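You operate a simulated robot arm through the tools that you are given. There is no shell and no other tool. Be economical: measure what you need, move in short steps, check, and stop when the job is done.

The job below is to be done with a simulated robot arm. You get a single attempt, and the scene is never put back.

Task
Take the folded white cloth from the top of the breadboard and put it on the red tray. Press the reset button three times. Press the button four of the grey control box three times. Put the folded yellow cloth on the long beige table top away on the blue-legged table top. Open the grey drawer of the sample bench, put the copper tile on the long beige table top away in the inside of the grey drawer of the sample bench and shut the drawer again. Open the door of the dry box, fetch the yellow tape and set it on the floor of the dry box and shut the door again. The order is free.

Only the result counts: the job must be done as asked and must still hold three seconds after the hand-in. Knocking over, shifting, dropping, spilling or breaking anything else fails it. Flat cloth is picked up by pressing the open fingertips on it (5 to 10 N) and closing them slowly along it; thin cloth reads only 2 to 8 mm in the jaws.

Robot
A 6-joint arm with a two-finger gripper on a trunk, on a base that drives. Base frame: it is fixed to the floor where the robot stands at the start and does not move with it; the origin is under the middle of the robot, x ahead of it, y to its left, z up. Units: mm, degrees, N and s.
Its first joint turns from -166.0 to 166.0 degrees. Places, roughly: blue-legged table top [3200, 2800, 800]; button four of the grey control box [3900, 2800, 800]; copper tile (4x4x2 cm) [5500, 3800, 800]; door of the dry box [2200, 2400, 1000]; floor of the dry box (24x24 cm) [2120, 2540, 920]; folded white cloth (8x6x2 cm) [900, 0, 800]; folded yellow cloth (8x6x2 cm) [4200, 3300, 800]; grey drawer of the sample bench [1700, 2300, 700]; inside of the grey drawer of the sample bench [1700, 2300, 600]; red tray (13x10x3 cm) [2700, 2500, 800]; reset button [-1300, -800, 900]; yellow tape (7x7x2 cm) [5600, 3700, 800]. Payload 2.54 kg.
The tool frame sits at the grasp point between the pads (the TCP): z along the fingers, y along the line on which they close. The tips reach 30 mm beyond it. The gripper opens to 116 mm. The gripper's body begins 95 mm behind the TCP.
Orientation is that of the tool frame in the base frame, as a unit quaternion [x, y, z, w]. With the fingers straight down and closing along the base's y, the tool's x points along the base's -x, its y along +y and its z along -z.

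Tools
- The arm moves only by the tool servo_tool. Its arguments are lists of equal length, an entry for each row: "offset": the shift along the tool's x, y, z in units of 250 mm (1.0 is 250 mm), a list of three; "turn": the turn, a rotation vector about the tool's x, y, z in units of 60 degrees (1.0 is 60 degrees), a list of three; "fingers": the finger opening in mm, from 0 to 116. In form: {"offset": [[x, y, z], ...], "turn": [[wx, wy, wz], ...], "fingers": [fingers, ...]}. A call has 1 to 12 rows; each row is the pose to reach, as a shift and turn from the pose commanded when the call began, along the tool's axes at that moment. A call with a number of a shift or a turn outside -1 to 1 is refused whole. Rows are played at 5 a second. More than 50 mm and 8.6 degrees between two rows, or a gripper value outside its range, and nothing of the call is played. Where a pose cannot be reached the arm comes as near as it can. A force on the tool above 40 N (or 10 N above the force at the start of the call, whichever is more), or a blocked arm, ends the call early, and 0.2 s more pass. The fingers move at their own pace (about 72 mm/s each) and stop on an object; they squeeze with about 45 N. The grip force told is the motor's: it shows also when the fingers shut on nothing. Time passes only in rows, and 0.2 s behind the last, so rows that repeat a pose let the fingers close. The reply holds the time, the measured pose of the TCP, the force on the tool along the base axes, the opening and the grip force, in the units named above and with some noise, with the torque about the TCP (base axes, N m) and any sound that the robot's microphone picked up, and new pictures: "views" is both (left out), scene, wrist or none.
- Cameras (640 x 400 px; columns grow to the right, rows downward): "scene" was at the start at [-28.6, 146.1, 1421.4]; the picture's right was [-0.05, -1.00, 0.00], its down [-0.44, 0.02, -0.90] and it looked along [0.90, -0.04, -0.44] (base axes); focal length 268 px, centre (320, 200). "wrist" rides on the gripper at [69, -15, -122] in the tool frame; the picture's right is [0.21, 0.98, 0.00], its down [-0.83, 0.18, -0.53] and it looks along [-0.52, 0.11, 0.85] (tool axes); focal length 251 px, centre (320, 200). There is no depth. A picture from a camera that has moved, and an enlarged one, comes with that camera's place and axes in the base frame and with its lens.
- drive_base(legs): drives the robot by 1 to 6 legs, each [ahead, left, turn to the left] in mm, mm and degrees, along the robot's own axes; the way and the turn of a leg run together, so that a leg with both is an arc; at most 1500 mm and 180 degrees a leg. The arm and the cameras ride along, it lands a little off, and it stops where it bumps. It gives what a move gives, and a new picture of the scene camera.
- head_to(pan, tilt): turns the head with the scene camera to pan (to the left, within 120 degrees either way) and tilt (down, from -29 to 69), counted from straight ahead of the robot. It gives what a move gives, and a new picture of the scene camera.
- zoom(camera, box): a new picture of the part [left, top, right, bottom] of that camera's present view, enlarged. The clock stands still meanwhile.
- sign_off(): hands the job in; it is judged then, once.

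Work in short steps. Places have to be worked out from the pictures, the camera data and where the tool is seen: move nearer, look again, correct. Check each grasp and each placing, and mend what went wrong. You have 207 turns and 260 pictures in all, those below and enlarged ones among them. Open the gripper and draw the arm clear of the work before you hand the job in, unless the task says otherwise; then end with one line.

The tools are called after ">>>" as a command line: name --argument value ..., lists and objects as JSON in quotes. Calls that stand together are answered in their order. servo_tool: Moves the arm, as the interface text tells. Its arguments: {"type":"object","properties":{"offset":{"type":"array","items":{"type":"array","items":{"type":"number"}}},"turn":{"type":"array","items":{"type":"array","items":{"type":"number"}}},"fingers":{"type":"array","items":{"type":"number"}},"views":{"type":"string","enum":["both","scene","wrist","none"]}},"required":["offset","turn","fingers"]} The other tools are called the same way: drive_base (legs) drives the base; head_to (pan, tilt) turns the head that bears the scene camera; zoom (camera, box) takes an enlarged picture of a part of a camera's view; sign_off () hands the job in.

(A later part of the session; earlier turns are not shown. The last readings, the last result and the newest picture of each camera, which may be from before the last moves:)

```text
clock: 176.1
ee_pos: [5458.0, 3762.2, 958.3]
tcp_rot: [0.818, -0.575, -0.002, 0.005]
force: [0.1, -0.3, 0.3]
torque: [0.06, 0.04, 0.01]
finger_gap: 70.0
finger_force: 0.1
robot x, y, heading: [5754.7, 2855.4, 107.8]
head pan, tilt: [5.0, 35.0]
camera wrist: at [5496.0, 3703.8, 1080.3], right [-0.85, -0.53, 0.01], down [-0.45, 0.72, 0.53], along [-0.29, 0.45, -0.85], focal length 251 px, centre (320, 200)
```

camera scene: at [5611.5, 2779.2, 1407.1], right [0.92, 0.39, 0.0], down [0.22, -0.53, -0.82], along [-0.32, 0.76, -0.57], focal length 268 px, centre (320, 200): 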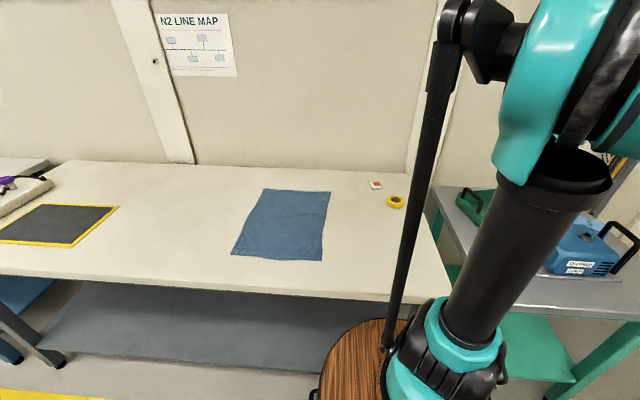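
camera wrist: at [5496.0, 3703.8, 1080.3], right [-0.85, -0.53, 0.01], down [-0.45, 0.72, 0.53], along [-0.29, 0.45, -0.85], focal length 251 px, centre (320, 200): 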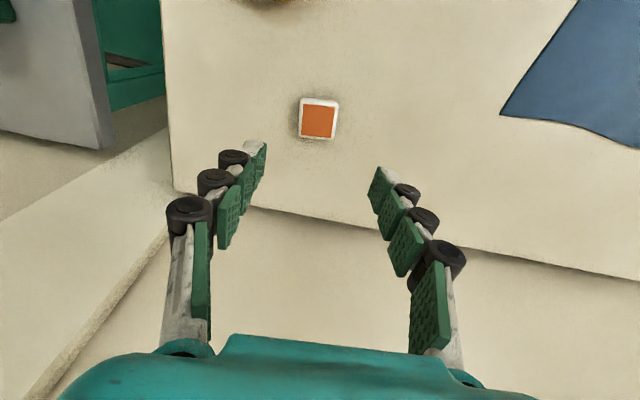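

The TCP is over the tile; it is turned about 7° more. I align and lower to z = 862.

>>> servo_tool --offset '[[0, 0, 0.13], [0, 0, 0.26], [0, 0, 0.385]]' --turn '[[0, 0, -0.06], [0, 0, -0.127], [0, 0, -0.127]]' --fingers '[70, 70, 70]' --views "wrist"

```text
clock: 176.9
ee_pos: [5455.6, 3760.5, 863.0]
tcp_rot: [0.855, -0.518, -0.002, 0.006]
force: [0.3, -0.8, 1.3]
torque: [0.03, -0.02, 0.01]
finger_gap: 70.1
finger_force: 0.0
robot x, y, heading: [5753.0, 2855.4, 107.8]
head pan, tilt: [5.0, 35.0]
camera wrist: at [5501.3, 3708.0, 984.5], right [-0.77, -0.64, 0.01], down [-0.54, 0.65, 0.53], along [-0.35, 0.4, -0.85], focal length 251 px, centre (320, 200)
```

wrist: 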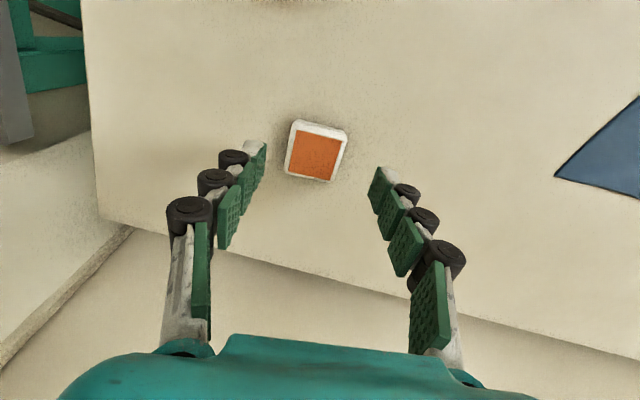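

Aligned. I lower to z ≈ 837 and close on the tile.

>>> servo_tool --offset '[[0, 0, 0.04], [0, 0, 0.08], [0, 0, 0.105], [0, 0, 0.105], [0, 0, 0.105], [0, 0, 0.105], [0, 0, 0.105]]' --turn '[[0, 0, 0], [0, 0, 0], [0, 0, 0], [0, 0, 0], [0, 0, 0], [0, 0, 0], [0, 0, 0]]' --fingers '[70, 70, 70, 60, 48, 36, 30]' --views "wrist"

```text
clock: 178.5
ee_pos: [5455.8, 3760.5, 836.7]
tcp_rot: [0.855, -0.519, -0.001, 0.006]
force: [-0.3, 0.7, 1.2]
torque: [-0.02, 0.04, -0.02]
finger_gap: 38.6
finger_force: 45.6
robot x, y, heading: [5747.6, 2856.4, 107.6]
head pan, tilt: [5.0, 35.0]
camera wrist: at [5501.7, 3707.3, 959.0], right [-0.77, -0.64, 0.01], down [-0.54, 0.65, 0.53], along [-0.35, 0.4, -0.85], focal length 251 px, centre (320, 200)
```

wrist: 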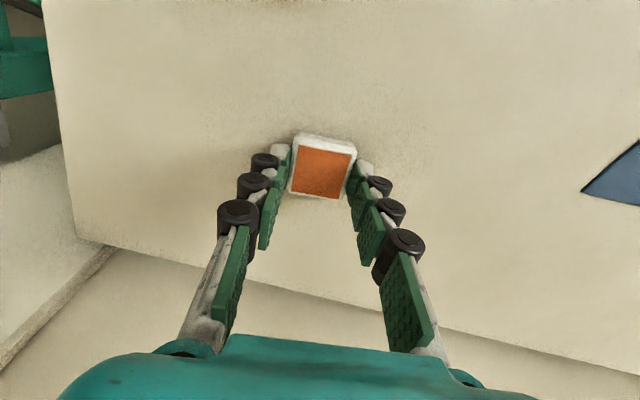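

Gripped at 38.6 mm. I lift and draw back.

>>> servo_tool --offset '[[0, 0, -0.12], [0, 0, -0.3], [0, 0, -0.48], [0, 0, -0.66], [0, 0, -0.84], [0.15, 0, -0.95], [0.33, 0, -0.95], [0.5, 0, -0.95], [0.68, 0, -0.95], [0.85, 0, -0.95], [1.0, 0, -0.95]]' --turn '[[0, 0, 0], [0, 0, 0], [0, 0, 0], [0, 0, 0], [0, 0, 0], [0, 0, 0], [0, 0, 0], [0, 0, 0], [0, 0, 0], [0, 0, 0], [0, 0, 0]]' --fingers '[30, 30, 30, 30, 30, 30, 30, 30, 30, 30, 30]' --views "wrist"

```text
clock: 180.9
ee_pos: [5571.4, 3538.6, 1076.4]
tcp_rot: [0.854, -0.52, -0.002, 0.005]
force: [0.9, 0.9, -0.5]
torque: [-0.08, 0.01, -0.03]
finger_gap: 38.4
finger_force: 45.4
robot x, y, heading: [5753.9, 2857.7, 107.7]
head pan, tilt: [5.0, 35.0]
camera wrist: at [5616.6, 3486.3, 1197.2], right [-0.77, -0.64, 0.01], down [-0.54, 0.65, 0.53], along [-0.35, 0.4, -0.85], focal length 251 px, centre (320, 200)
```

wrist: 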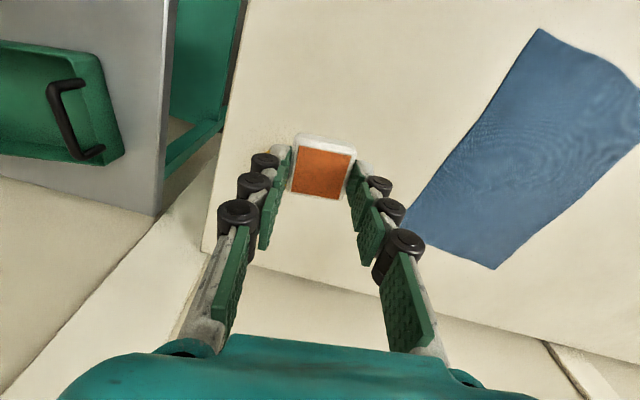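

The tile is held. I draw the arm in further so that it passes clear of the open dry box door, then drive back toward the sample bench.

>>> servo_tool --offset '[[0.15, 0, 0], [0.3, 0, 0], [0.45, 0, 0], [0.6, 0, 0]]' --turn '[[0, 0, 0], [0, 0, 0], [0, 0, 0], [0, 0, 0]]' --fingers '[30, 30, 30, 30]' --views "none"

>>> drive_base --legs '[[-290, 0, 0], [0, 1500, 0], [0, 1450, 0]]'

```text
clock: 181.9
ee_pos: [5641.9, 3405.8, 1074.1]
tcp_rot: [0.855, -0.519, -0.001, 0.005]
force: [0.2, -0.1, -0.2]
torque: [-0.09, -0.01, 0.03]
finger_gap: 38.4
finger_force: 44.8
robot x, y, heading: [5750.3, 2856.0, 107.9]
head pan, tilt: [5.0, 35.0]
```

```text
clock: 197.8
ee_pos: [2920.6, 2255.6, 1075.9]
tcp_rot: [0.849, -0.528, -0.002, 0.005]
force: [-0.6, -0.9, 0.2]
torque: [-0.05, -0.02, 0.01]
finger_gap: 38.6
finger_force: 44.6
robot x, y, heading: [3022.2, 1701.6, 106.3]
head pan, tilt: [5.0, 35.0]
camera scene: at [2878.0, 1629.9, 1407.1], right [0.93, 0.37, 0.0], down [0.21, -0.53, -0.82], along [-0.3, 0.76, -0.57], focal length 268 px, centre (320, 200)
```

scene: 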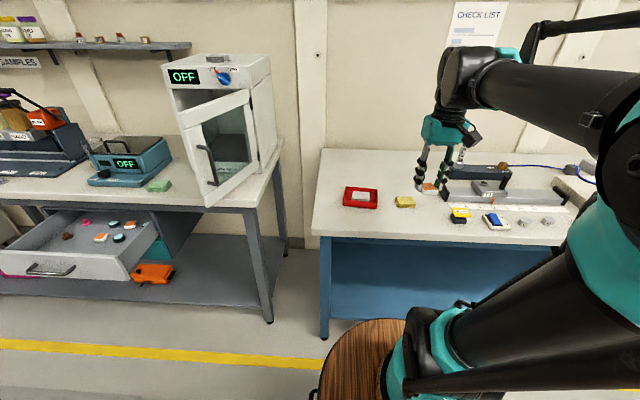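

I correct the heading, back slightly and slide on left to the drawer.

>>> drive_base --legs '[[-40, 0, 1.7], [0, 1105, 0]]'

>>> head_to --pan 5 --tilt 45

```text
clock: 204.0
ee_pos: [1855.3, 1864.9, 1074.9]
tcp_rot: [0.856, -0.518, -0.001, 0.004]
force: [-0.1, 0.0, -0.5]
torque: [-0.02, 0.01, -0.01]
finger_gap: 38.4
finger_force: 45.0
robot x, y, heading: [1971.5, 1320.2, 108.0]
head pan, tilt: [5.0, 35.0]
camera scene: at [1829.6, 1238.8, 1407.1], right [0.92, 0.39, 0.0], down [0.23, -0.53, -0.82], along [-0.32, 0.75, -0.57], focal length 268 px, centre (320, 200)
```

scene: 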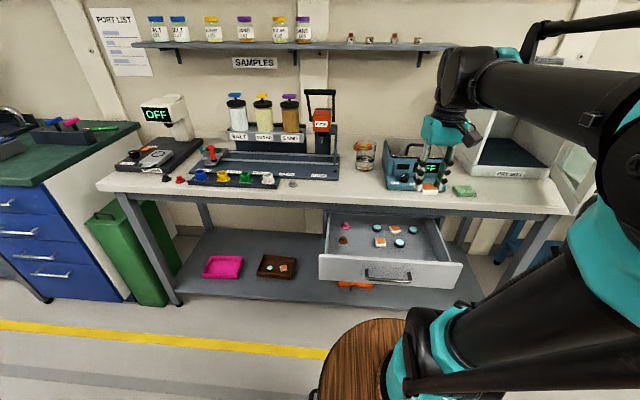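

```text
clock: 204.7
ee_pos: [1855.7, 1864.4, 1074.9]
tcp_rot: [0.856, -0.517, -0.002, 0.005]
force: [0.2, -0.7, -0.7]
torque: [0.05, -0.01, 0.0]
finger_gap: 38.2
finger_force: 44.8
robot x, y, heading: [1970.4, 1317.5, 108.2]
head pan, tilt: [5.0, 45.0]
camera scene: at [1832.2, 1232.6, 1392.3], right [0.92, 0.39, 0.0], down [0.28, -0.65, -0.71], along [-0.28, 0.65, -0.71], focal length 268 px, centre (320, 200)
```

scene: 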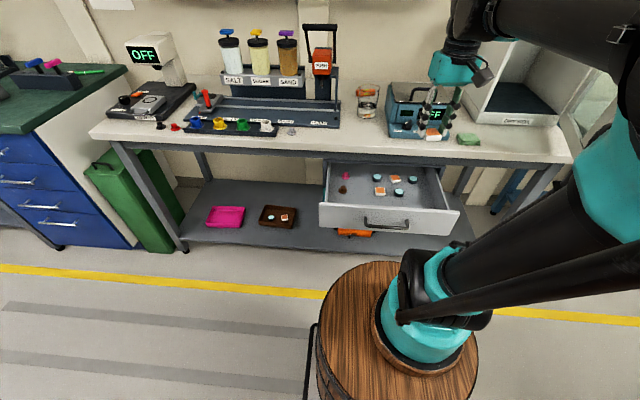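

>>> zoom --camera "scene" --box '[310, 145, 470, 245]'

```text
4.00 times, centred on (390, 195) of scene
camera zoom: at [1832.2, 1232.6, 1392.3], right [0.92, 0.39, 0.0], down [0.28, -0.65, -0.71], along [-0.28, 0.65, -0.71], focal length 1071 px, centre (40, 220)
```

zoom: 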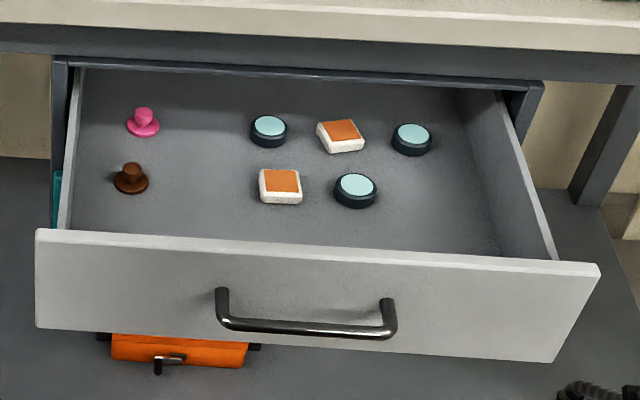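

The front strip inside the drawer is empty. I move over it at about (1881, 1978), u-aligned with the drawer, lowering to z = 850.

>>> servo_tool --offset '[[-0.09, -0.08, 0.1], [-0.18, -0.15, 0.22], [-0.27, -0.23, 0.36], [-0.355, -0.3, 0.5], [-0.355, -0.3, 0.68], [-0.355, -0.3, 0.88]]' --turn '[[0, 0, 0.04], [0, 0, 0.08], [0, 0, 0.12], [0, 0, 0.162], [0, 0, 0.162], [0, 0, 0.162]]' --fingers '[30, 30, 30, 30, 30, 30]'

```text
clock: 206.1
ee_pos: [1878.2, 1976.7, 853.8]
tcp_rot: [0.809, -0.588, -0.002, 0.005]
force: [0.8, -0.2, -0.8]
torque: [0.02, 0.01, -0.01]
finger_gap: 38.3
finger_force: 45.1
robot x, y, heading: [1969.3, 1321.4, 108.1]
head pan, tilt: [5.0, 45.0]
camera scene: at [1832.3, 1232.4, 1392.2], right [0.92, 0.39, 0.0], down [0.28, -0.65, -0.71], along [-0.28, 0.65, -0.71], focal length 268 px, centre (320, 200)
camera wrist: at [1914.0, 1917.3, 976.6], right [-0.86, -0.51, 0.01], down [-0.42, 0.73, 0.53], along [-0.28, 0.46, -0.85], focal length 251 px, centre (320, 200)
```

scene: 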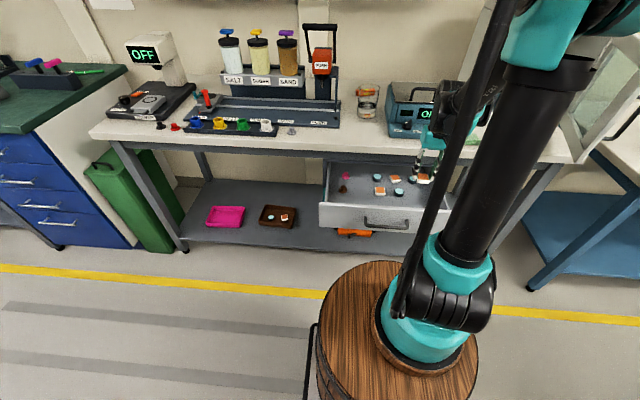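
wrist: 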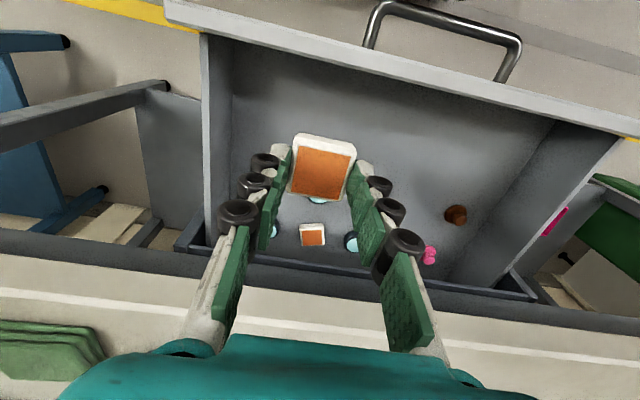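

The floor below the held tile is empty. I lower to z = 745.

>>> servo_tool --offset '[[0, 0, 0.15], [0, 0, 0.3], [0, 0, 0.435]]' --turn '[[0, 0, 0], [0, 0, 0], [0, 0, 0]]' --fingers '[30, 30, 30]' --views "wrist"

```text
clock: 206.9
ee_pos: [1879.2, 1975.9, 745.9]
tcp_rot: [0.809, -0.587, -0.001, 0.006]
force: [-0.3, -1.2, 0.5]
torque: [0.06, -0.01, -0.01]
finger_gap: 38.6
finger_force: 44.7
robot x, y, heading: [1969.7, 1318.3, 108.1]
head pan, tilt: [5.0, 45.0]
camera wrist: at [1914.1, 1917.1, 868.2], right [-0.86, -0.51, 0.01], down [-0.42, 0.73, 0.53], along [-0.28, 0.46, -0.85], focal length 251 px, centre (320, 200)
```

wrist: 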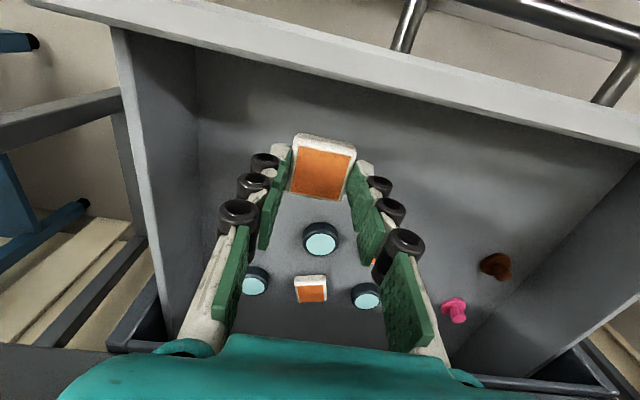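

Still clear; the nearest disc is 90 mm behind. I lower gently until contact.

>>> servo_tool --offset '[[0, 0, 0.06], [0, 0, 0.1], [0, 0, 0.12], [0, 0, 0.14], [0, 0, 0.16]]' --turn '[[0, 0, 0], [0, 0, 0], [0, 0, 0], [0, 0, 0], [0, 0, 0]]' --fingers '[30, 30, 30, 30, 30]' --views "wrist"

```text
clock: 208.1
ee_pos: [1877.5, 1977.5, 704.7]
tcp_rot: [0.809, -0.588, -0.002, 0.006]
force: [-0.6, 0.2, -0.8]
torque: [0.02, 0.0, -0.03]
finger_gap: 38.5
finger_force: 45.1
robot x, y, heading: [1969.2, 1318.9, 108.0]
head pan, tilt: [5.0, 45.0]
camera wrist: at [1913.6, 1916.4, 827.8], right [-0.86, -0.51, 0.01], down [-0.42, 0.73, 0.53], along [-0.28, 0.45, -0.85], focal length 251 px, centre (320, 200)
```

wrist: 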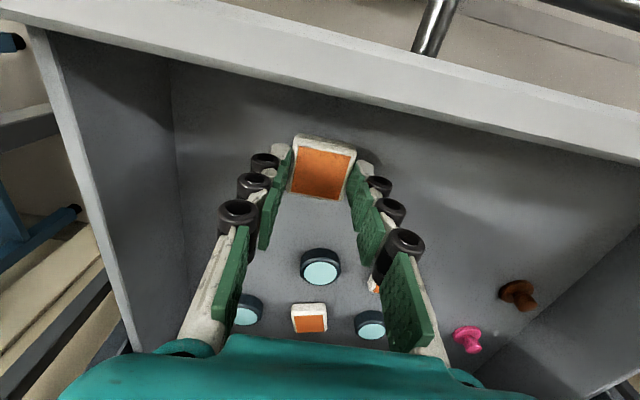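

The floor seems to lie near z = 630. I keep lowering in small rows.

>>> servo_tool --offset '[[0, 0, 0.04], [0, 0, 0.07], [0, 0, 0.09], [0, 0, 0.11], [0, 0, 0.13], [0, 0, 0.145]]' --turn '[[0, 0, 0], [0, 0, 0], [0, 0, 0], [0, 0, 0], [0, 0, 0], [0, 0, 0]]' --fingers '[30, 30, 30, 30, 30, 30]' --views "wrist"

```text
clock: 209.1
ee_pos: [1877.7, 1974.2, 679.3]
tcp_rot: [0.81, -0.587, -0.002, 0.005]
force: [1.1, -1.2, 31.4]
torque: [0.04, -0.02, 0.03]
finger_gap: 38.5
finger_force: 45.1
robot x, y, heading: [1967.8, 1322.3, 108.3]
head pan, tilt: [5.0, 45.0]
stopped in row 5: the force on the tool passed its limit at 42 N (the readings are from after the stop); the commanded pose is now the measured one
camera wrist: at [1914.1, 1914.9, 802.0], right [-0.86, -0.51, 0.01], down [-0.42, 0.73, 0.53], along [-0.28, 0.46, -0.85], focal length 251 px, centre (320, 200)
```

wrist: 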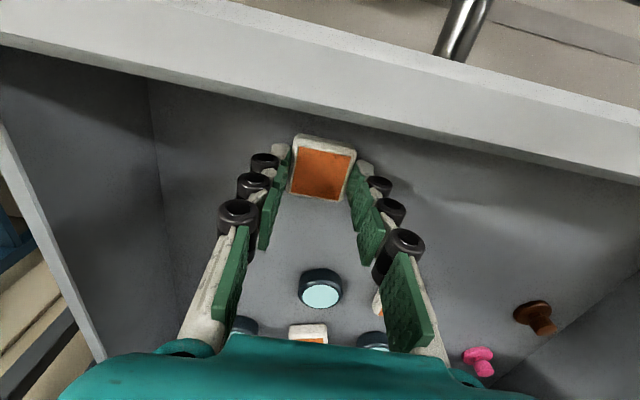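

The tile touches the drawer floor. I open and rise straight up.

>>> servo_tool --offset '[[0, 0, -0.004], [0, 0, -0.004], [0, 0, -0.004], [0, 0, -0.06], [0, 0, -0.2]]' --turn '[[0, 0, 0], [0, 0, 0], [0, 0, 0], [0, 0, 0], [0, 0, 0]]' --fingers '[48, 58, 62, 62, 62]' --views "wrist"

```text
clock: 210.3
ee_pos: [1879.0, 1975.9, 730.5]
tcp_rot: [0.809, -0.588, -0.002, 0.006]
force: [-0.8, 0.5, -0.8]
torque: [-0.04, 0.02, -0.02]
finger_gap: 62.0
finger_force: 0.0
robot x, y, heading: [1969.6, 1315.0, 108.1]
head pan, tilt: [5.0, 45.0]
camera wrist: at [1915.6, 1916.4, 852.2], right [-0.86, -0.51, 0.01], down [-0.42, 0.73, 0.53], along [-0.28, 0.46, -0.85], focal length 251 px, centre (320, 200)
```

wrist: 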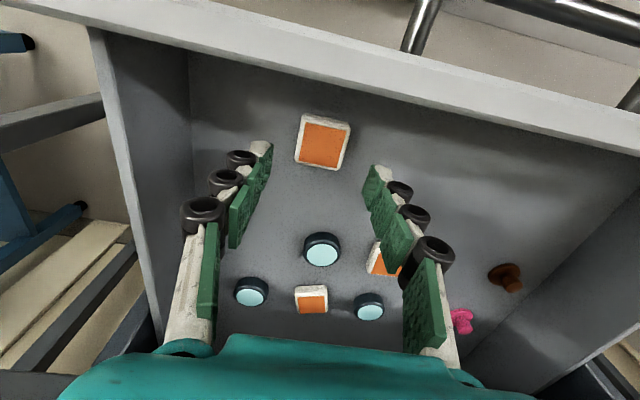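

The tile lies in the drawer. I rise, move in front of the drawer with closed fingers, and pitch the tool 30° forward to push on the handle.

>>> servo_tool --offset '[[0, 0, -0.18], [0, 0, -0.36], [0, 0, -0.54], [0, 0, -0.68], [0.17, 0.1, -0.68], [0.34, 0.2, -0.68], [0.51, 0.3, -0.68], [0.68, 0.39, -0.68], [0.74, 0.39, -0.68]]' --turn '[[0, 0, 0], [0, 0, 0], [0, 0, 0], [0, 0, 0], [0, -0.1, 0], [0, -0.2, 0], [0, -0.3, 0], [0, -0.4, 0], [0, -0.5, 0]]' --fingers '[62, 62, 62, 50, 30, 10, 0, 0, 0]'

```text
clock: 212.3
ee_pos: [1845.5, 1771.4, 903.4]
tcp_rot: [0.78, -0.57, -0.212, -0.148]
force: [-1.2, -0.4, 0.5]
torque: [0.02, -0.02, 0.03]
finger_gap: 0.0
finger_force: 28.7
robot x, y, heading: [1968.0, 1318.8, 108.2]
head pan, tilt: [5.0, 45.0]
camera scene: at [1832.2, 1232.7, 1392.3], right [0.92, 0.39, 0.0], down [0.28, -0.65, -0.71], along [-0.28, 0.65, -0.71], focal length 268 px, centre (320, 200)
camera wrist: at [1896.4, 1661.7, 974.5], right [-0.87, -0.48, -0.1], down [-0.3, 0.37, 0.88], along [-0.38, 0.79, -0.47], focal length 251 px, centre (320, 200)
```

scene: 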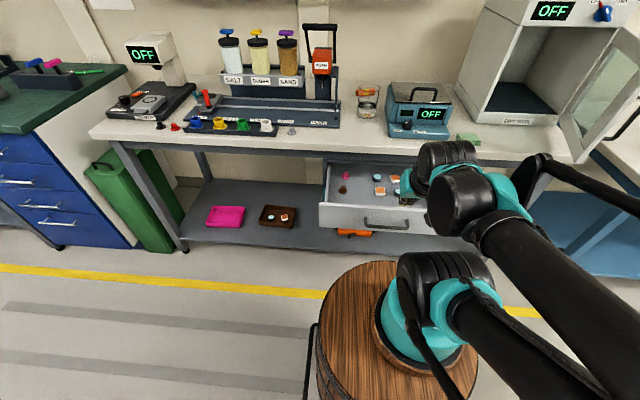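
wrist: 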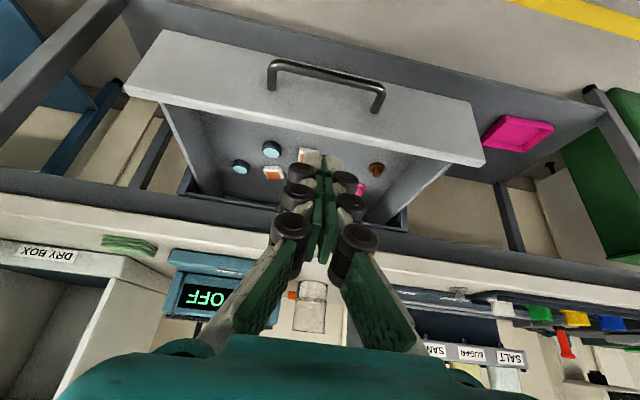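

The closed fingers are in front of the drawer at its middle. I lower them to handle height.

>>> servo_tool --offset '[[0.082, 0, 0.143], [0.165, 0, 0.285], [0.247, 0, 0.428], [0.33, 0, 0.57], [0.412, 0, 0.713]]' --turn '[[0, 0, 0], [0, 0, 0], [0, 0, 0], [0, 0, 0], [0, 0, 0]]' --fingers '[0, 0, 0, 0, 0]' --views "wrist"

```text
clock: 213.7
ee_pos: [1818.7, 1815.7, 800.9]
tcp_rot: [0.781, -0.569, -0.211, -0.148]
force: [1.0, -0.2, -0.2]
torque: [0.02, -0.01, 0.0]
finger_gap: 0.0
finger_force: 28.6
out of reach, approached as far as the arm can: row 3, 4, 5
robot x, y, heading: [1969.6, 1317.8, 107.9]
head pan, tilt: [5.0, 45.0]
stopped in row 5: the arm was blocked; the commanded pose is now the measured one
camera wrist: at [1869.9, 1705.8, 872.7], right [-0.87, -0.48, -0.1], down [-0.3, 0.38, 0.88], along [-0.38, 0.79, -0.47], focal length 251 px, centre (320, 200)
```

wrist: 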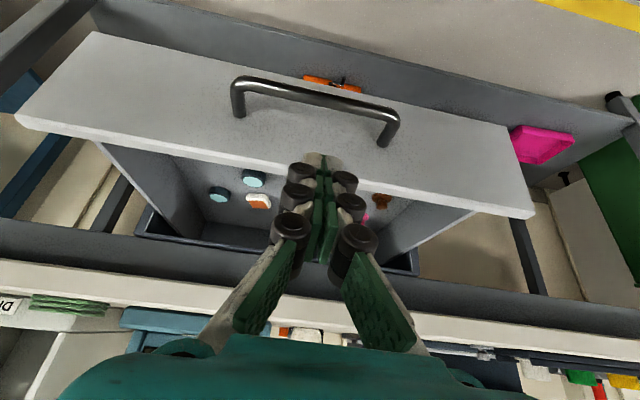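

The arm is at its inner limit. I raise slightly, back the base 140 mm, and reduce the pitch to about 15°.

>>> servo_tool --offset '[[0.0, 0, -0.1], [0.0, 0, -0.2], [0.0, 0, -0.2]]' --turn '[[0, 0.08, 0], [0, 0.16, 0], [0, 0.25, 0]]' --fingers '[0, 0, 0]' --views "none"

>>> drive_base --legs '[[-140, 0, 0]]'

```text
clock: 214.5
ee_pos: [1826.6, 1789.5, 845.7]
tcp_rot: [0.802, -0.584, -0.107, -0.071]
force: [-0.4, -0.1, 1.0]
torque: [0.02, 0.03, -0.03]
finger_gap: 0.0
finger_force: 28.6
robot x, y, heading: [1967.3, 1316.3, 108.0]
head pan, tilt: [5.0, 45.0]
```

```text
clock: 215.8
ee_pos: [1871.8, 1654.2, 844.7]
tcp_rot: [0.802, -0.584, -0.107, -0.071]
force: [1.0, -0.8, 0.6]
torque: [0.01, 0.0, -0.01]
finger_gap: 0.0
finger_force: 28.5
robot x, y, heading: [2017.5, 1184.6, 108.1]
head pan, tilt: [5.0, 45.0]
camera scene: at [1876.5, 1097.4, 1392.3], right [0.92, 0.39, 0.0], down [0.28, -0.65, -0.71], along [-0.28, 0.65, -0.71], focal length 268 px, centre (320, 200)
```

scene: 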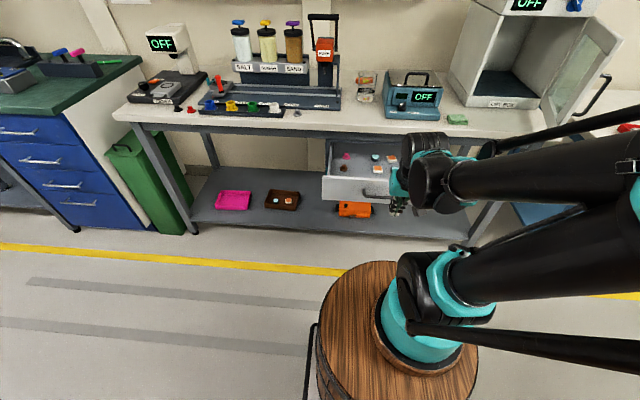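

Now I move ahead to v ≈ 1150 and down to z ≈ 700, just short of the handle.

>>> servo_tool --offset '[[-0.17, 0, 0.06], [-0.34, 0, 0.12], [-0.49, 0, 0.2], [-0.48, 0, 0.38], [-0.465, 0, 0.55], [-0.449, 0, 0.721]]' --turn '[[0, 0, 0], [0, 0, 0], [0, 0, 0], [0, 0, 0], [0, 0, 0], [0, 0, 0]]' --fingers '[0, 0, 0, 0, 0, 0]' --views "wrist"

```text
clock: 217.2
ee_pos: [1816.1, 1809.6, 716.4]
tcp_rot: [0.801, -0.584, -0.106, -0.072]
force: [-0.1, 0.2, -0.1]
torque: [0.04, -0.01, 0.01]
finger_gap: 0.1
finger_force: 28.0
out of reach, approached as far as the arm can: row 6
robot x, y, heading: [2012.9, 1181.5, 108.0]
head pan, tilt: [5.0, 45.0]
camera wrist: at [1860.8, 1721.9, 818.5], right [-0.87, -0.5, -0.04], down [-0.37, 0.58, 0.73], along [-0.34, 0.65, -0.68], focal length 251 px, centre (320, 200)
```

wrist: 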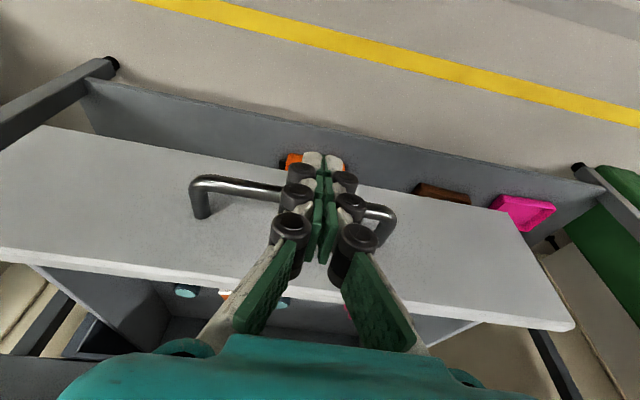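

The tips are at bar height. I go 16 mm lower while advancing 20 mm.

>>> servo_tool --offset '[[-0.06, 0, 0.035], [-0.07, 0, 0.088]]' --turn '[[0, 0, 0], [0, 0, 0]]' --fingers '[0, 0]' --views "wrist"

```text
clock: 217.8
ee_pos: [1808.5, 1832.4, 705.2]
tcp_rot: [0.802, -0.583, -0.107, -0.071]
force: [-0.6, -0.5, -0.6]
torque: [-0.03, -0.03, -0.02]
finger_gap: 0.1
finger_force: 28.9
out of reach, approached as far as the arm can: row 2
robot x, y, heading: [2011.7, 1184.5, 108.1]
head pan, tilt: [5.0, 45.0]
camera wrist: at [1853.1, 1745.6, 805.8], right [-0.87, -0.5, -0.04], down [-0.37, 0.58, 0.73], along [-0.34, 0.65, -0.68], focal length 251 px, centre (320, 200)
```

wrist: 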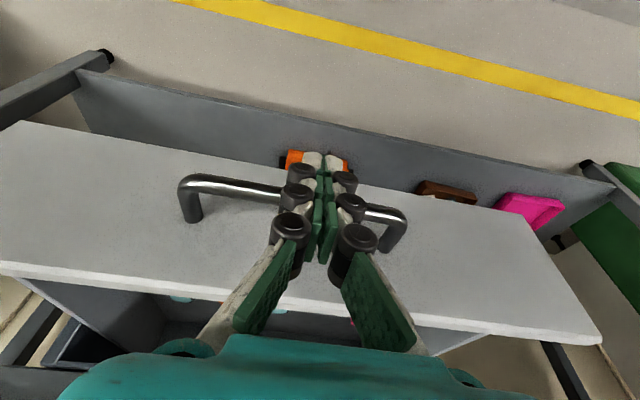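

The fingers stand in front of the bar with their tips 10 mm below it. I push in 100 mm.

>>> servo_tool --offset '[[-0.077, 0, 0.025], [-0.154, 0, 0.05], [-0.231, 0, 0.075], [-0.308, 0, 0.098], [-0.386, 0, 0.12]]' --turn '[[0, 0, 0], [0, 0, 0], [0, 0, 0], [0, 0, 0], [0, 0, 0]]' --fingers '[0, 0, 0, 0, 0]'

```text
clock: 219.0
ee_pos: [1778.2, 1928.6, 701.3]
tcp_rot: [0.802, -0.584, -0.108, -0.071]
force: [-0.5, -0.8, 0.0]
torque: [0.02, -0.02, -0.02]
finger_gap: 0.0
finger_force: 28.3
robot x, y, heading: [2013.8, 1184.4, 108.0]
head pan, tilt: [5.0, 45.0]
camera scene: at [1876.5, 1097.3, 1392.2], right [0.92, 0.39, 0.0], down [0.28, -0.65, -0.71], along [-0.28, 0.65, -0.71], focal length 268 px, centre (320, 200)
camera wrist: at [1821.9, 1841.7, 802.0], right [-0.87, -0.5, -0.04], down [-0.37, 0.58, 0.73], along [-0.34, 0.65, -0.68], focal length 251 px, centre (320, 200)
```

scene: 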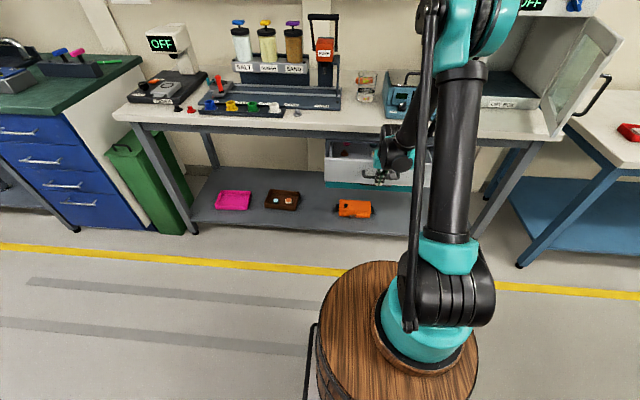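
wrist: 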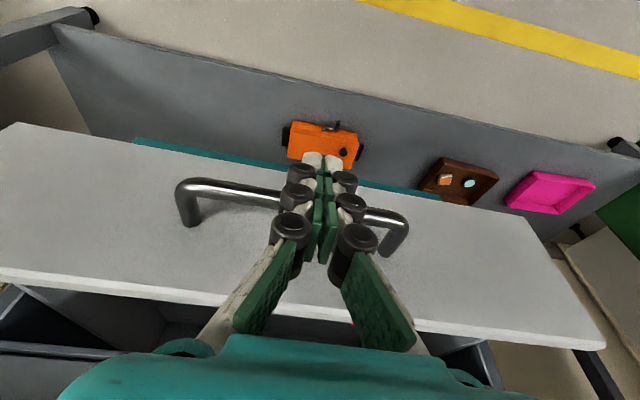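

The drawer slides in. I keep pushing until it stops.

>>> servo_tool --offset '[[-0.077, 0, 0.021], [-0.154, 0, 0.041], [-0.231, 0, 0.062], [-0.308, 0, 0.083], [-0.347, 0, 0.093], [-0.386, 0, 0.104], [-0.405, 0, 0.109], [-0.424, 0, 0.114], [-0.444, 0, 0.119]]' --turn '[[0, 0, 0], [0, 0, 0], [0, 0, 0], [0, 0, 0], [0, 0, 0], [0, 0, 0], [0, 0, 0], [0, 0, 0], [0, 0, 0]]' --fingers '[0, 0, 0, 0, 0, 0, 0, 0, 0]'

```text
clock: 220.5
ee_pos: [1749.7, 2020.8, 699.9]
tcp_rot: [0.802, -0.584, -0.103, -0.069]
force: [2.4, -5.0, -3.0]
torque: [-0.03, -0.04, 0.0]
finger_gap: 6.1
finger_force: 28.3
robot x, y, heading: [2014.6, 1181.7, 108.0]
head pan, tilt: [5.0, 45.0]
stopped in row 7: the force on the tool passed its limit at 49 N (the readings are from after the stop); the commanded pose is now the measured one
camera scene: at [1876.6, 1097.0, 1392.3], right [0.92, 0.39, 0.0], down [0.28, -0.65, -0.71], along [-0.28, 0.65, -0.71], focal length 268 px, centre (320, 200)
camera wrist: at [1793.7, 1934.6, 801.5], right [-0.86, -0.5, -0.04], down [-0.37, 0.58, 0.72], along [-0.34, 0.64, -0.69], focal length 251 px, centre (320, 200)
```

scene: 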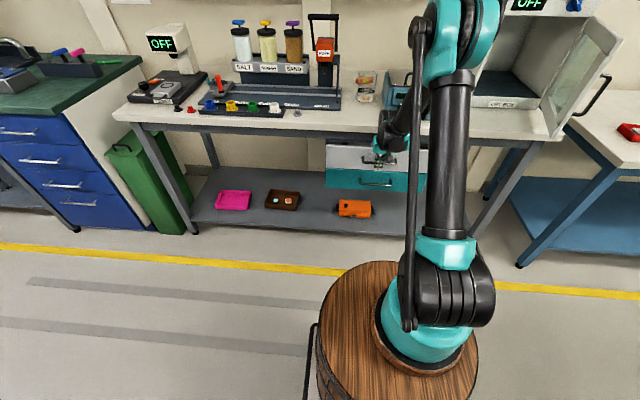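
wrist: 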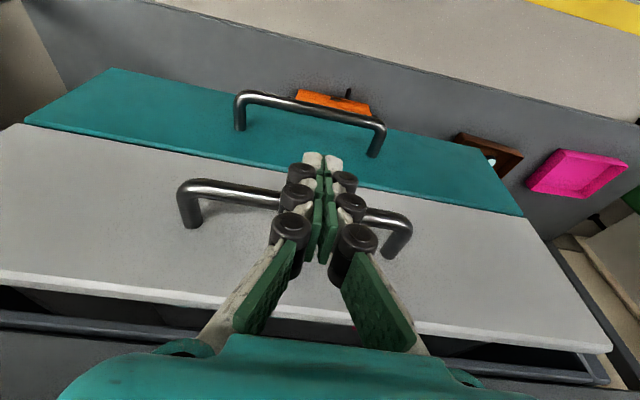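

The drawer has hit its stop. I push once more briefly to make sure, then draw back and look.

>>> servo_tool --offset '[[-0.02, 0, 0.005], [-0.04, 0, 0.01], [-0.05, 0, 0.013]]' --turn '[[0, 0, 0], [0, 0, 0], [0, 0, 0]]' --fingers '[0, 0, 0]' --views "none"

>>> servo_tool --offset '[[0.1, 0, -0.03], [0.25, 0, -0.07], [0.4, 0, -0.15], [0.45, 0, -0.33], [0.45, 0, -0.52], [0.45, 0, -0.7], [0.45, 0, -0.88], [0.45, 0, -1.0]]' --turn '[[0, 0, 0], [0, 0, 0], [0, 0, 0], [0, 0.05, 0], [0, 0.1, 0], [0, 0.15, 0], [0, 0.2, 0], [0, 0.25, 0]]' --fingers '[0, 0, 0, 0, 0, 0, 0, 0]'

```text
clock: 221.0
ee_pos: [1749.3, 2021.7, 698.9]
tcp_rot: [0.803, -0.584, -0.1, -0.067]
force: [0.9, -5.4, -0.9]
torque: [0.0, -0.02, -0.02]
finger_gap: 6.2
finger_force: 28.6
robot x, y, heading: [2012.1, 1183.7, 107.9]
head pan, tilt: [5.0, 45.0]
stopped in row 2: the force on the tool passed its limit at 48 N (the readings are from after the stop); the commanded pose is now the measured one
```

```text
clock: 222.8
ee_pos: [1802.7, 1861.5, 917.3]
tcp_rot: [0.809, -0.588, 0.005, 0.011]
force: [-0.7, -0.3, 0.6]
torque: [0.0, 0.0, 0.01]
finger_gap: 0.0
finger_force: 29.3
robot x, y, heading: [2016.6, 1179.3, 108.1]
head pan, tilt: [5.0, 45.0]
camera scene: at [1876.7, 1096.8, 1392.3], right [0.92, 0.39, 0.0], down [0.28, -0.65, -0.71], along [-0.28, 0.65, -0.71], focal length 268 px, centre (320, 200)
camera wrist: at [1837.8, 1803.9, 1041.7], right [-0.86, -0.51, 0.01], down [-0.43, 0.74, 0.52], along [-0.27, 0.44, -0.85], focal length 251 px, centre (320, 200)
```

scene: 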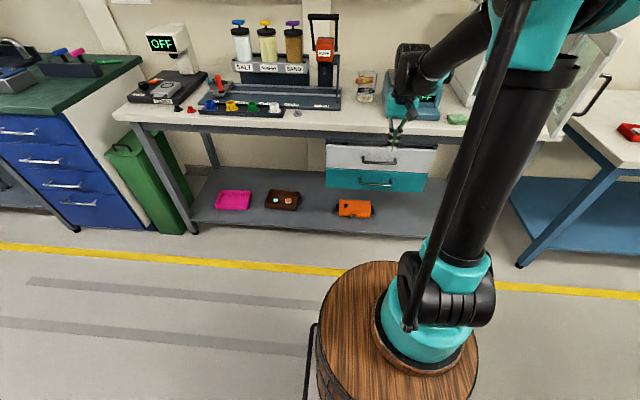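
wrist: 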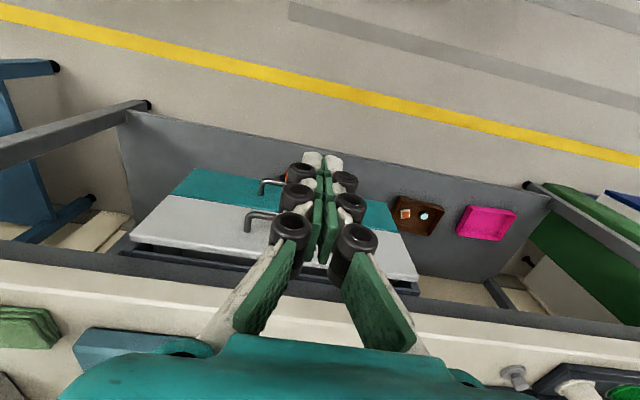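

The drawer is shut flush as before. Now for the tape: I draw the arm up and in, go forward out of the dewar's way and drive right to the far end again.

>>> servo_tool --offset '[[0, 0, -0.16], [0, 0, -0.32], [0, 0, -0.48], [0, 0, -0.64], [0.17, 0, -0.64], [0.34, 0, -0.64], [0.5, 0, -0.64], [0.6, 0, -0.64]]' --turn '[[0, 0, 0], [0, 0, 0], [0, 0, 0], [0, 0, 0], [0, 0, 0], [0, 0, 0], [0, 0, 0], [0, 0, 0]]' --fingers '[0, 0, 0, 0, 0, 0, 0, 0]' --views "none"

>>> drive_base --legs '[[150, 0, 0], [0, -1400, 0], [0, -1400, 0], [0, -1280, 1.5]]'

```text
clock: 224.6
ee_pos: [1851.3, 1722.8, 1079.6]
tcp_rot: [0.809, -0.588, 0.005, 0.01]
force: [-0.2, 0.7, -0.5]
torque: [-0.01, -0.02, 0.01]
finger_gap: 0.0
finger_force: 29.1
robot x, y, heading: [2014.8, 1184.3, 108.1]
head pan, tilt: [5.0, 45.0]
```

```text
clock: 245.1
ee_pos: [5653.6, 3130.7, 1079.9]
tcp_rot: [0.814, -0.581, 0.005, 0.011]
force: [0.4, -0.2, -0.5]
torque: [-0.02, -0.01, 0.01]
finger_gap: 0.2
finger_force: 28.9
robot x, y, heading: [5826.2, 2591.2, 109.1]
head pan, tilt: [5.0, 45.0]
camera scene: at [5688.8, 2505.6, 1392.3], right [0.91, 0.41, 0.0], down [0.29, -0.65, -0.71], along [-0.29, 0.65, -0.71], focal length 268 px, centre (320, 200)
```

scene: 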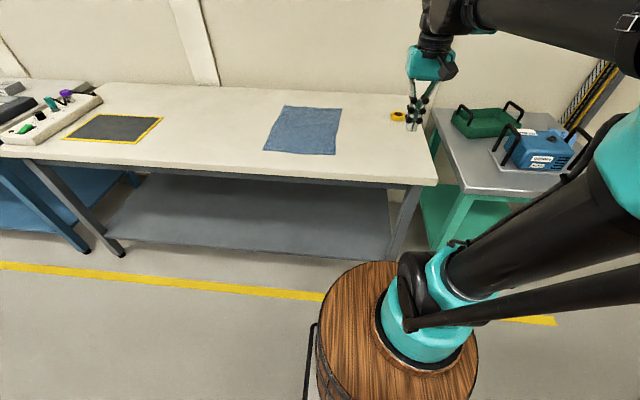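

I move ahead 220 mm to bring the tape within comfortable reach.

>>> drive_base --legs '[[220, -60, -1]]'

>>> zoom --camera "scene" --box '[344, 80, 504, 180]'

```text
clock: 246.8
ee_pos: [5651.5, 3359.2, 1080.0]
tcp_rot: [0.808, -0.589, 0.006, 0.01]
force: [1.0, -0.3, -0.7]
torque: [-0.01, -0.04, -0.01]
finger_gap: 0.0
finger_force: 29.0
robot x, y, heading: [5814.1, 2818.1, 108.0]
head pan, tilt: [5.0, 45.0]
camera scene: at [5674.3, 2733.8, 1392.3], right [0.92, 0.39, 0.0], down [0.28, -0.65, -0.71], along [-0.28, 0.65, -0.71], focal length 268 px, centre (320, 200)
```

scene: 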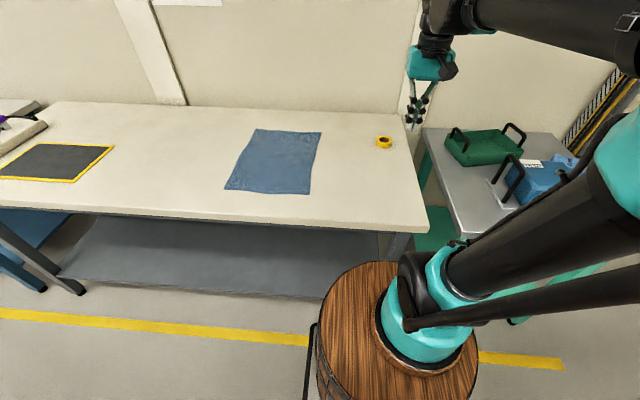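

```text
4.00 times, centred on (424, 130) of scene
camera zoom: at [5674.3, 2733.8, 1392.3], right [0.92, 0.39, 0.0], down [0.28, -0.65, -0.71], along [-0.28, 0.65, -0.71], focal length 1071 px, centre (-96, 480)
```

zoom: 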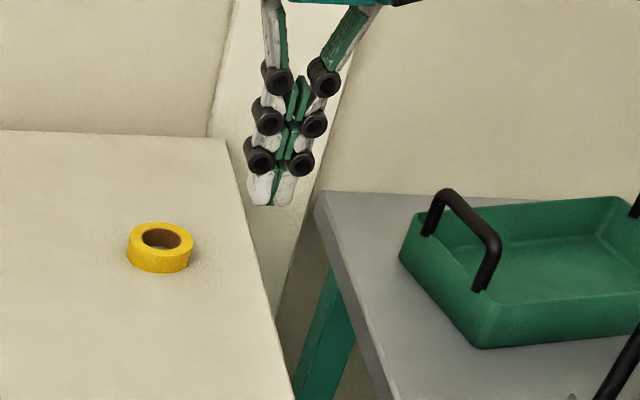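

The tape is at about (5548, 3667). I pitch the tool 45° forward, open the jaws to 96 mm and come in front of it.

>>> servo_tool --offset '[[-0.135, 0.003, 0.093], [-0.27, 0.006, 0.187], [-0.404, 0.008, 0.28], [-0.54, 0.01, 0.373], [-0.673, 0.013, 0.467], [-0.808, 0.016, 0.56]]' --turn '[[0, -0.125, 0], [0, -0.25, 0], [0, -0.375, 0], [0, -0.5, 0], [0, -0.625, 0], [0, -0.75, 0]]' --fingers '[20, 40, 60, 80, 96, 96]'

```text
clock: 248.2
ee_pos: [5583.9, 3546.1, 936.8]
tcp_rot: [0.748, -0.548, -0.305, -0.217]
force: [0.0, -0.3, 0.5]
torque: [0.05, 0.04, 0.03]
finger_gap: 95.9
finger_force: 0.1
robot x, y, heading: [5811.5, 2819.3, 107.8]
head pan, tilt: [5.0, 45.0]
camera scene: at [5674.3, 2733.6, 1392.2], right [0.92, 0.39, 0.0], down [0.28, -0.65, -0.71], along [-0.28, 0.65, -0.71], focal length 268 px, centre (320, 200)
camera wrist: at [5639.0, 3424.3, 977.1], right [-0.88, -0.45, -0.14], down [-0.23, 0.16, 0.96], along [-0.41, 0.88, -0.25], focal length 251 px, centre (320, 200)
```

scene: 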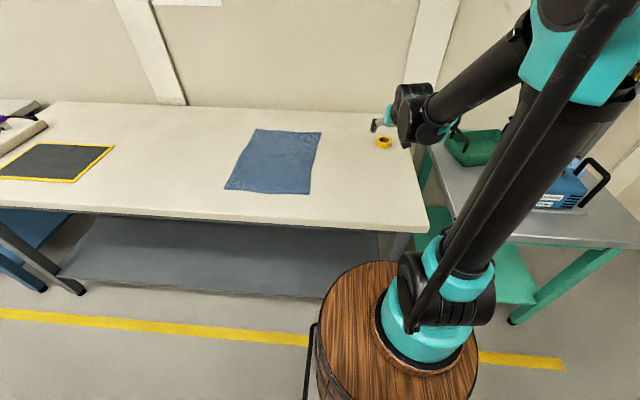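
wrist: 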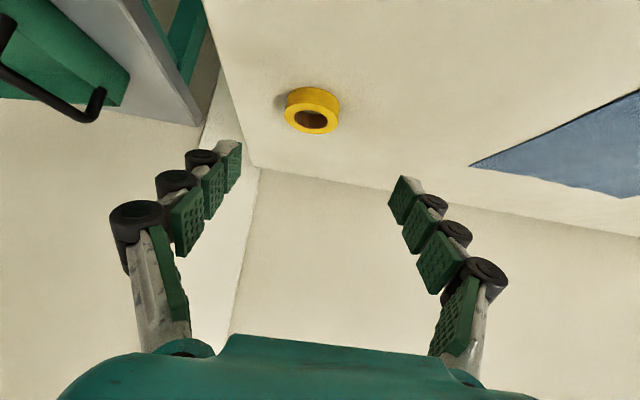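

Tape refined to about (5552, 3661). I advance diagonally along the tool axis to about 45 mm short.

>>> servo_tool --offset '[[-0.004, -0.007, 0.136], [-0.008, -0.014, 0.27], [-0.012, -0.02, 0.407]]' --turn '[[0, 0, 0], [0, 0, 0], [0, 0, 0]]' --fingers '[96, 96, 96]' --views "wrist"

```text
clock: 249.0
ee_pos: [5566.1, 3614.1, 863.7]
tcp_rot: [0.748, -0.549, -0.305, -0.217]
force: [-1.0, 0.2, -0.6]
torque: [-0.01, 0.01, 0.06]
finger_gap: 95.8
finger_force: 0.0
robot x, y, heading: [5811.1, 2819.1, 108.1]
head pan, tilt: [5.0, 45.0]
camera wrist: at [5621.0, 3493.3, 904.5], right [-0.88, -0.45, -0.14], down [-0.23, 0.16, 0.96], along [-0.41, 0.88, -0.25], focal length 251 px, centre (320, 200)
```

wrist: 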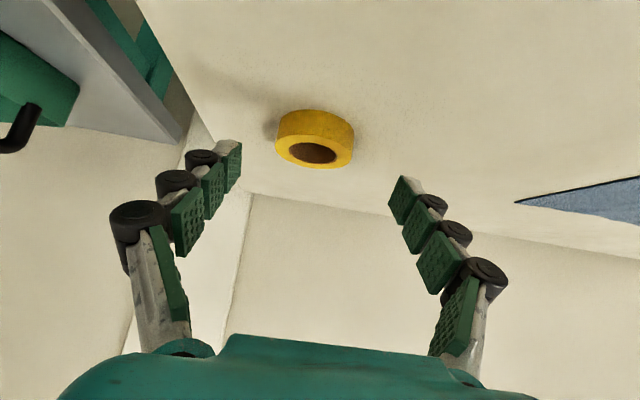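

Good alignment. I advance the last 40 mm with a force watch.

>>> servo_tool --offset '[[-0.004, -0.006, 0.06], [-0.008, -0.012, 0.11], [-0.012, -0.012, 0.145], [-0.012, -0.012, 0.166]]' --turn '[[0, 0, 0], [0, 0, 0], [0, 0, 0], [0, 0, 0]]' --fingers '[96, 96, 96, 96]' --views "wrist"

```text
clock: 250.0
ee_pos: [5559.8, 3648.1, 836.7]
tcp_rot: [0.748, -0.549, -0.304, -0.217]
force: [0.2, -0.8, -0.1]
torque: [0.02, -0.04, -0.02]
finger_gap: 95.9
finger_force: 0.1
robot x, y, heading: [5814.5, 2820.8, 107.9]
head pan, tilt: [5.0, 45.0]
camera wrist: at [5615.8, 3525.6, 876.8], right [-0.88, -0.45, -0.14], down [-0.23, 0.16, 0.96], along [-0.41, 0.88, -0.25], focal length 251 px, centre (320, 200)
```

wrist: 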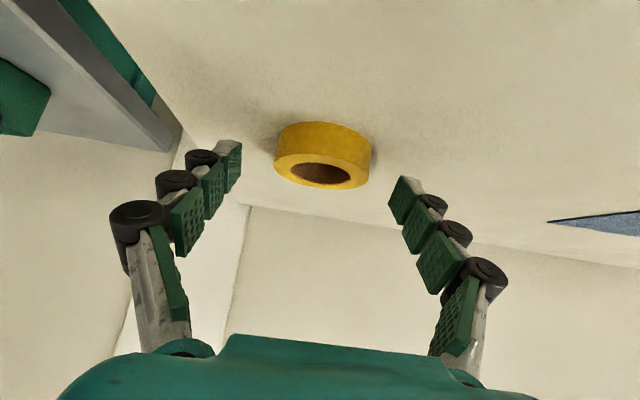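

The pads sit a bit high on the tape. I shift 4 mm down and 6 mm back, then close slowly.

>>> servo_tool --offset '[[0.03, 0, -0.004], [0.03, 0, -0.004], [0.03, 0, -0.004], [0.03, 0, -0.004], [0.03, 0, -0.004], [0.03, 0, -0.004]]' --turn '[[0, 0, 0], [0, 0, 0], [0, 0, 0], [0, 0, 0], [0, 0, 0], [0, 0, 0]]' --fingers '[96, 90, 82, 74, 66, 58]' --views "wrist"

```text
clock: 251.4
ee_pos: [5561.9, 3642.6, 832.2]
tcp_rot: [0.748, -0.548, -0.304, -0.216]
force: [1.0, -1.9, 2.2]
torque: [0.01, 0.11, 0.08]
finger_gap: 61.1
finger_force: 33.7
robot x, y, heading: [5809.7, 2820.4, 108.0]
head pan, tilt: [5.0, 45.0]
camera wrist: at [5617.1, 3519.6, 872.5], right [-0.88, -0.45, -0.14], down [-0.23, 0.16, 0.96], along [-0.41, 0.88, -0.25], focal length 251 px, centre (320, 200)
```

wrist: 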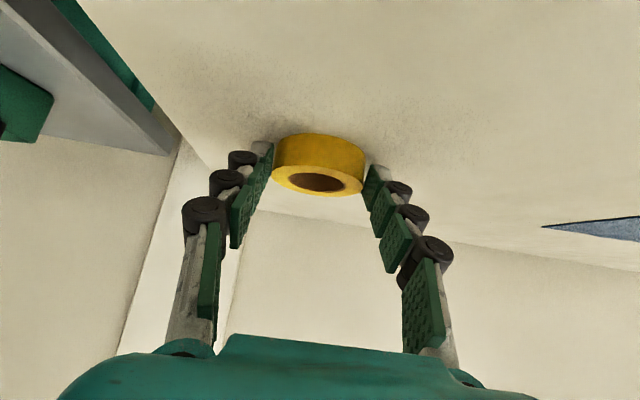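

The pads hold the tape across its diameter near the tips. I tighten and lift a little to test.

>>> servo_tool --offset '[[0, 0, 0], [0, 0, 0], [-0.03, 0, -0.03], [-0.08, 0, -0.08], [-0.14, 0, -0.14]]' --turn '[[0, 0, 0], [0, 0, 0], [0, 0, 0], [0, 0, 0], [0, 0, 0]]' --fingers '[52, 48, 48, 48, 48]' --views "wrist"

```text
clock: 252.6
ee_pos: [5561.7, 3642.0, 882.2]
tcp_rot: [0.748, -0.549, -0.304, -0.216]
force: [0.0, -0.5, 0.4]
torque: [-0.01, -0.03, 0.01]
finger_gap: 60.9
finger_force: 44.6
robot x, y, heading: [5812.6, 2819.1, 108.0]
head pan, tilt: [5.0, 45.0]
camera wrist: at [5617.0, 3520.4, 922.3], right [-0.88, -0.45, -0.14], down [-0.23, 0.16, 0.96], along [-0.41, 0.88, -0.25], focal length 251 px, centre (320, 200)
```

wrist: 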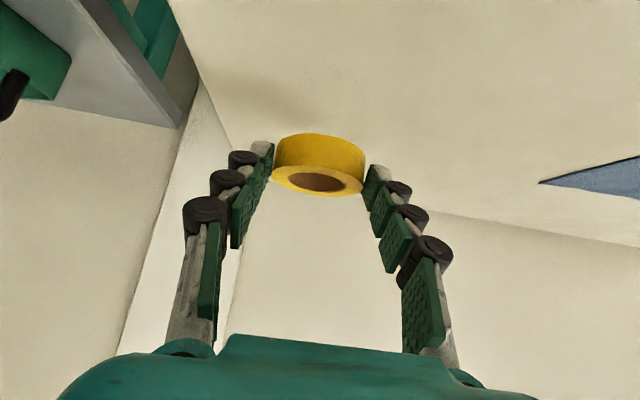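

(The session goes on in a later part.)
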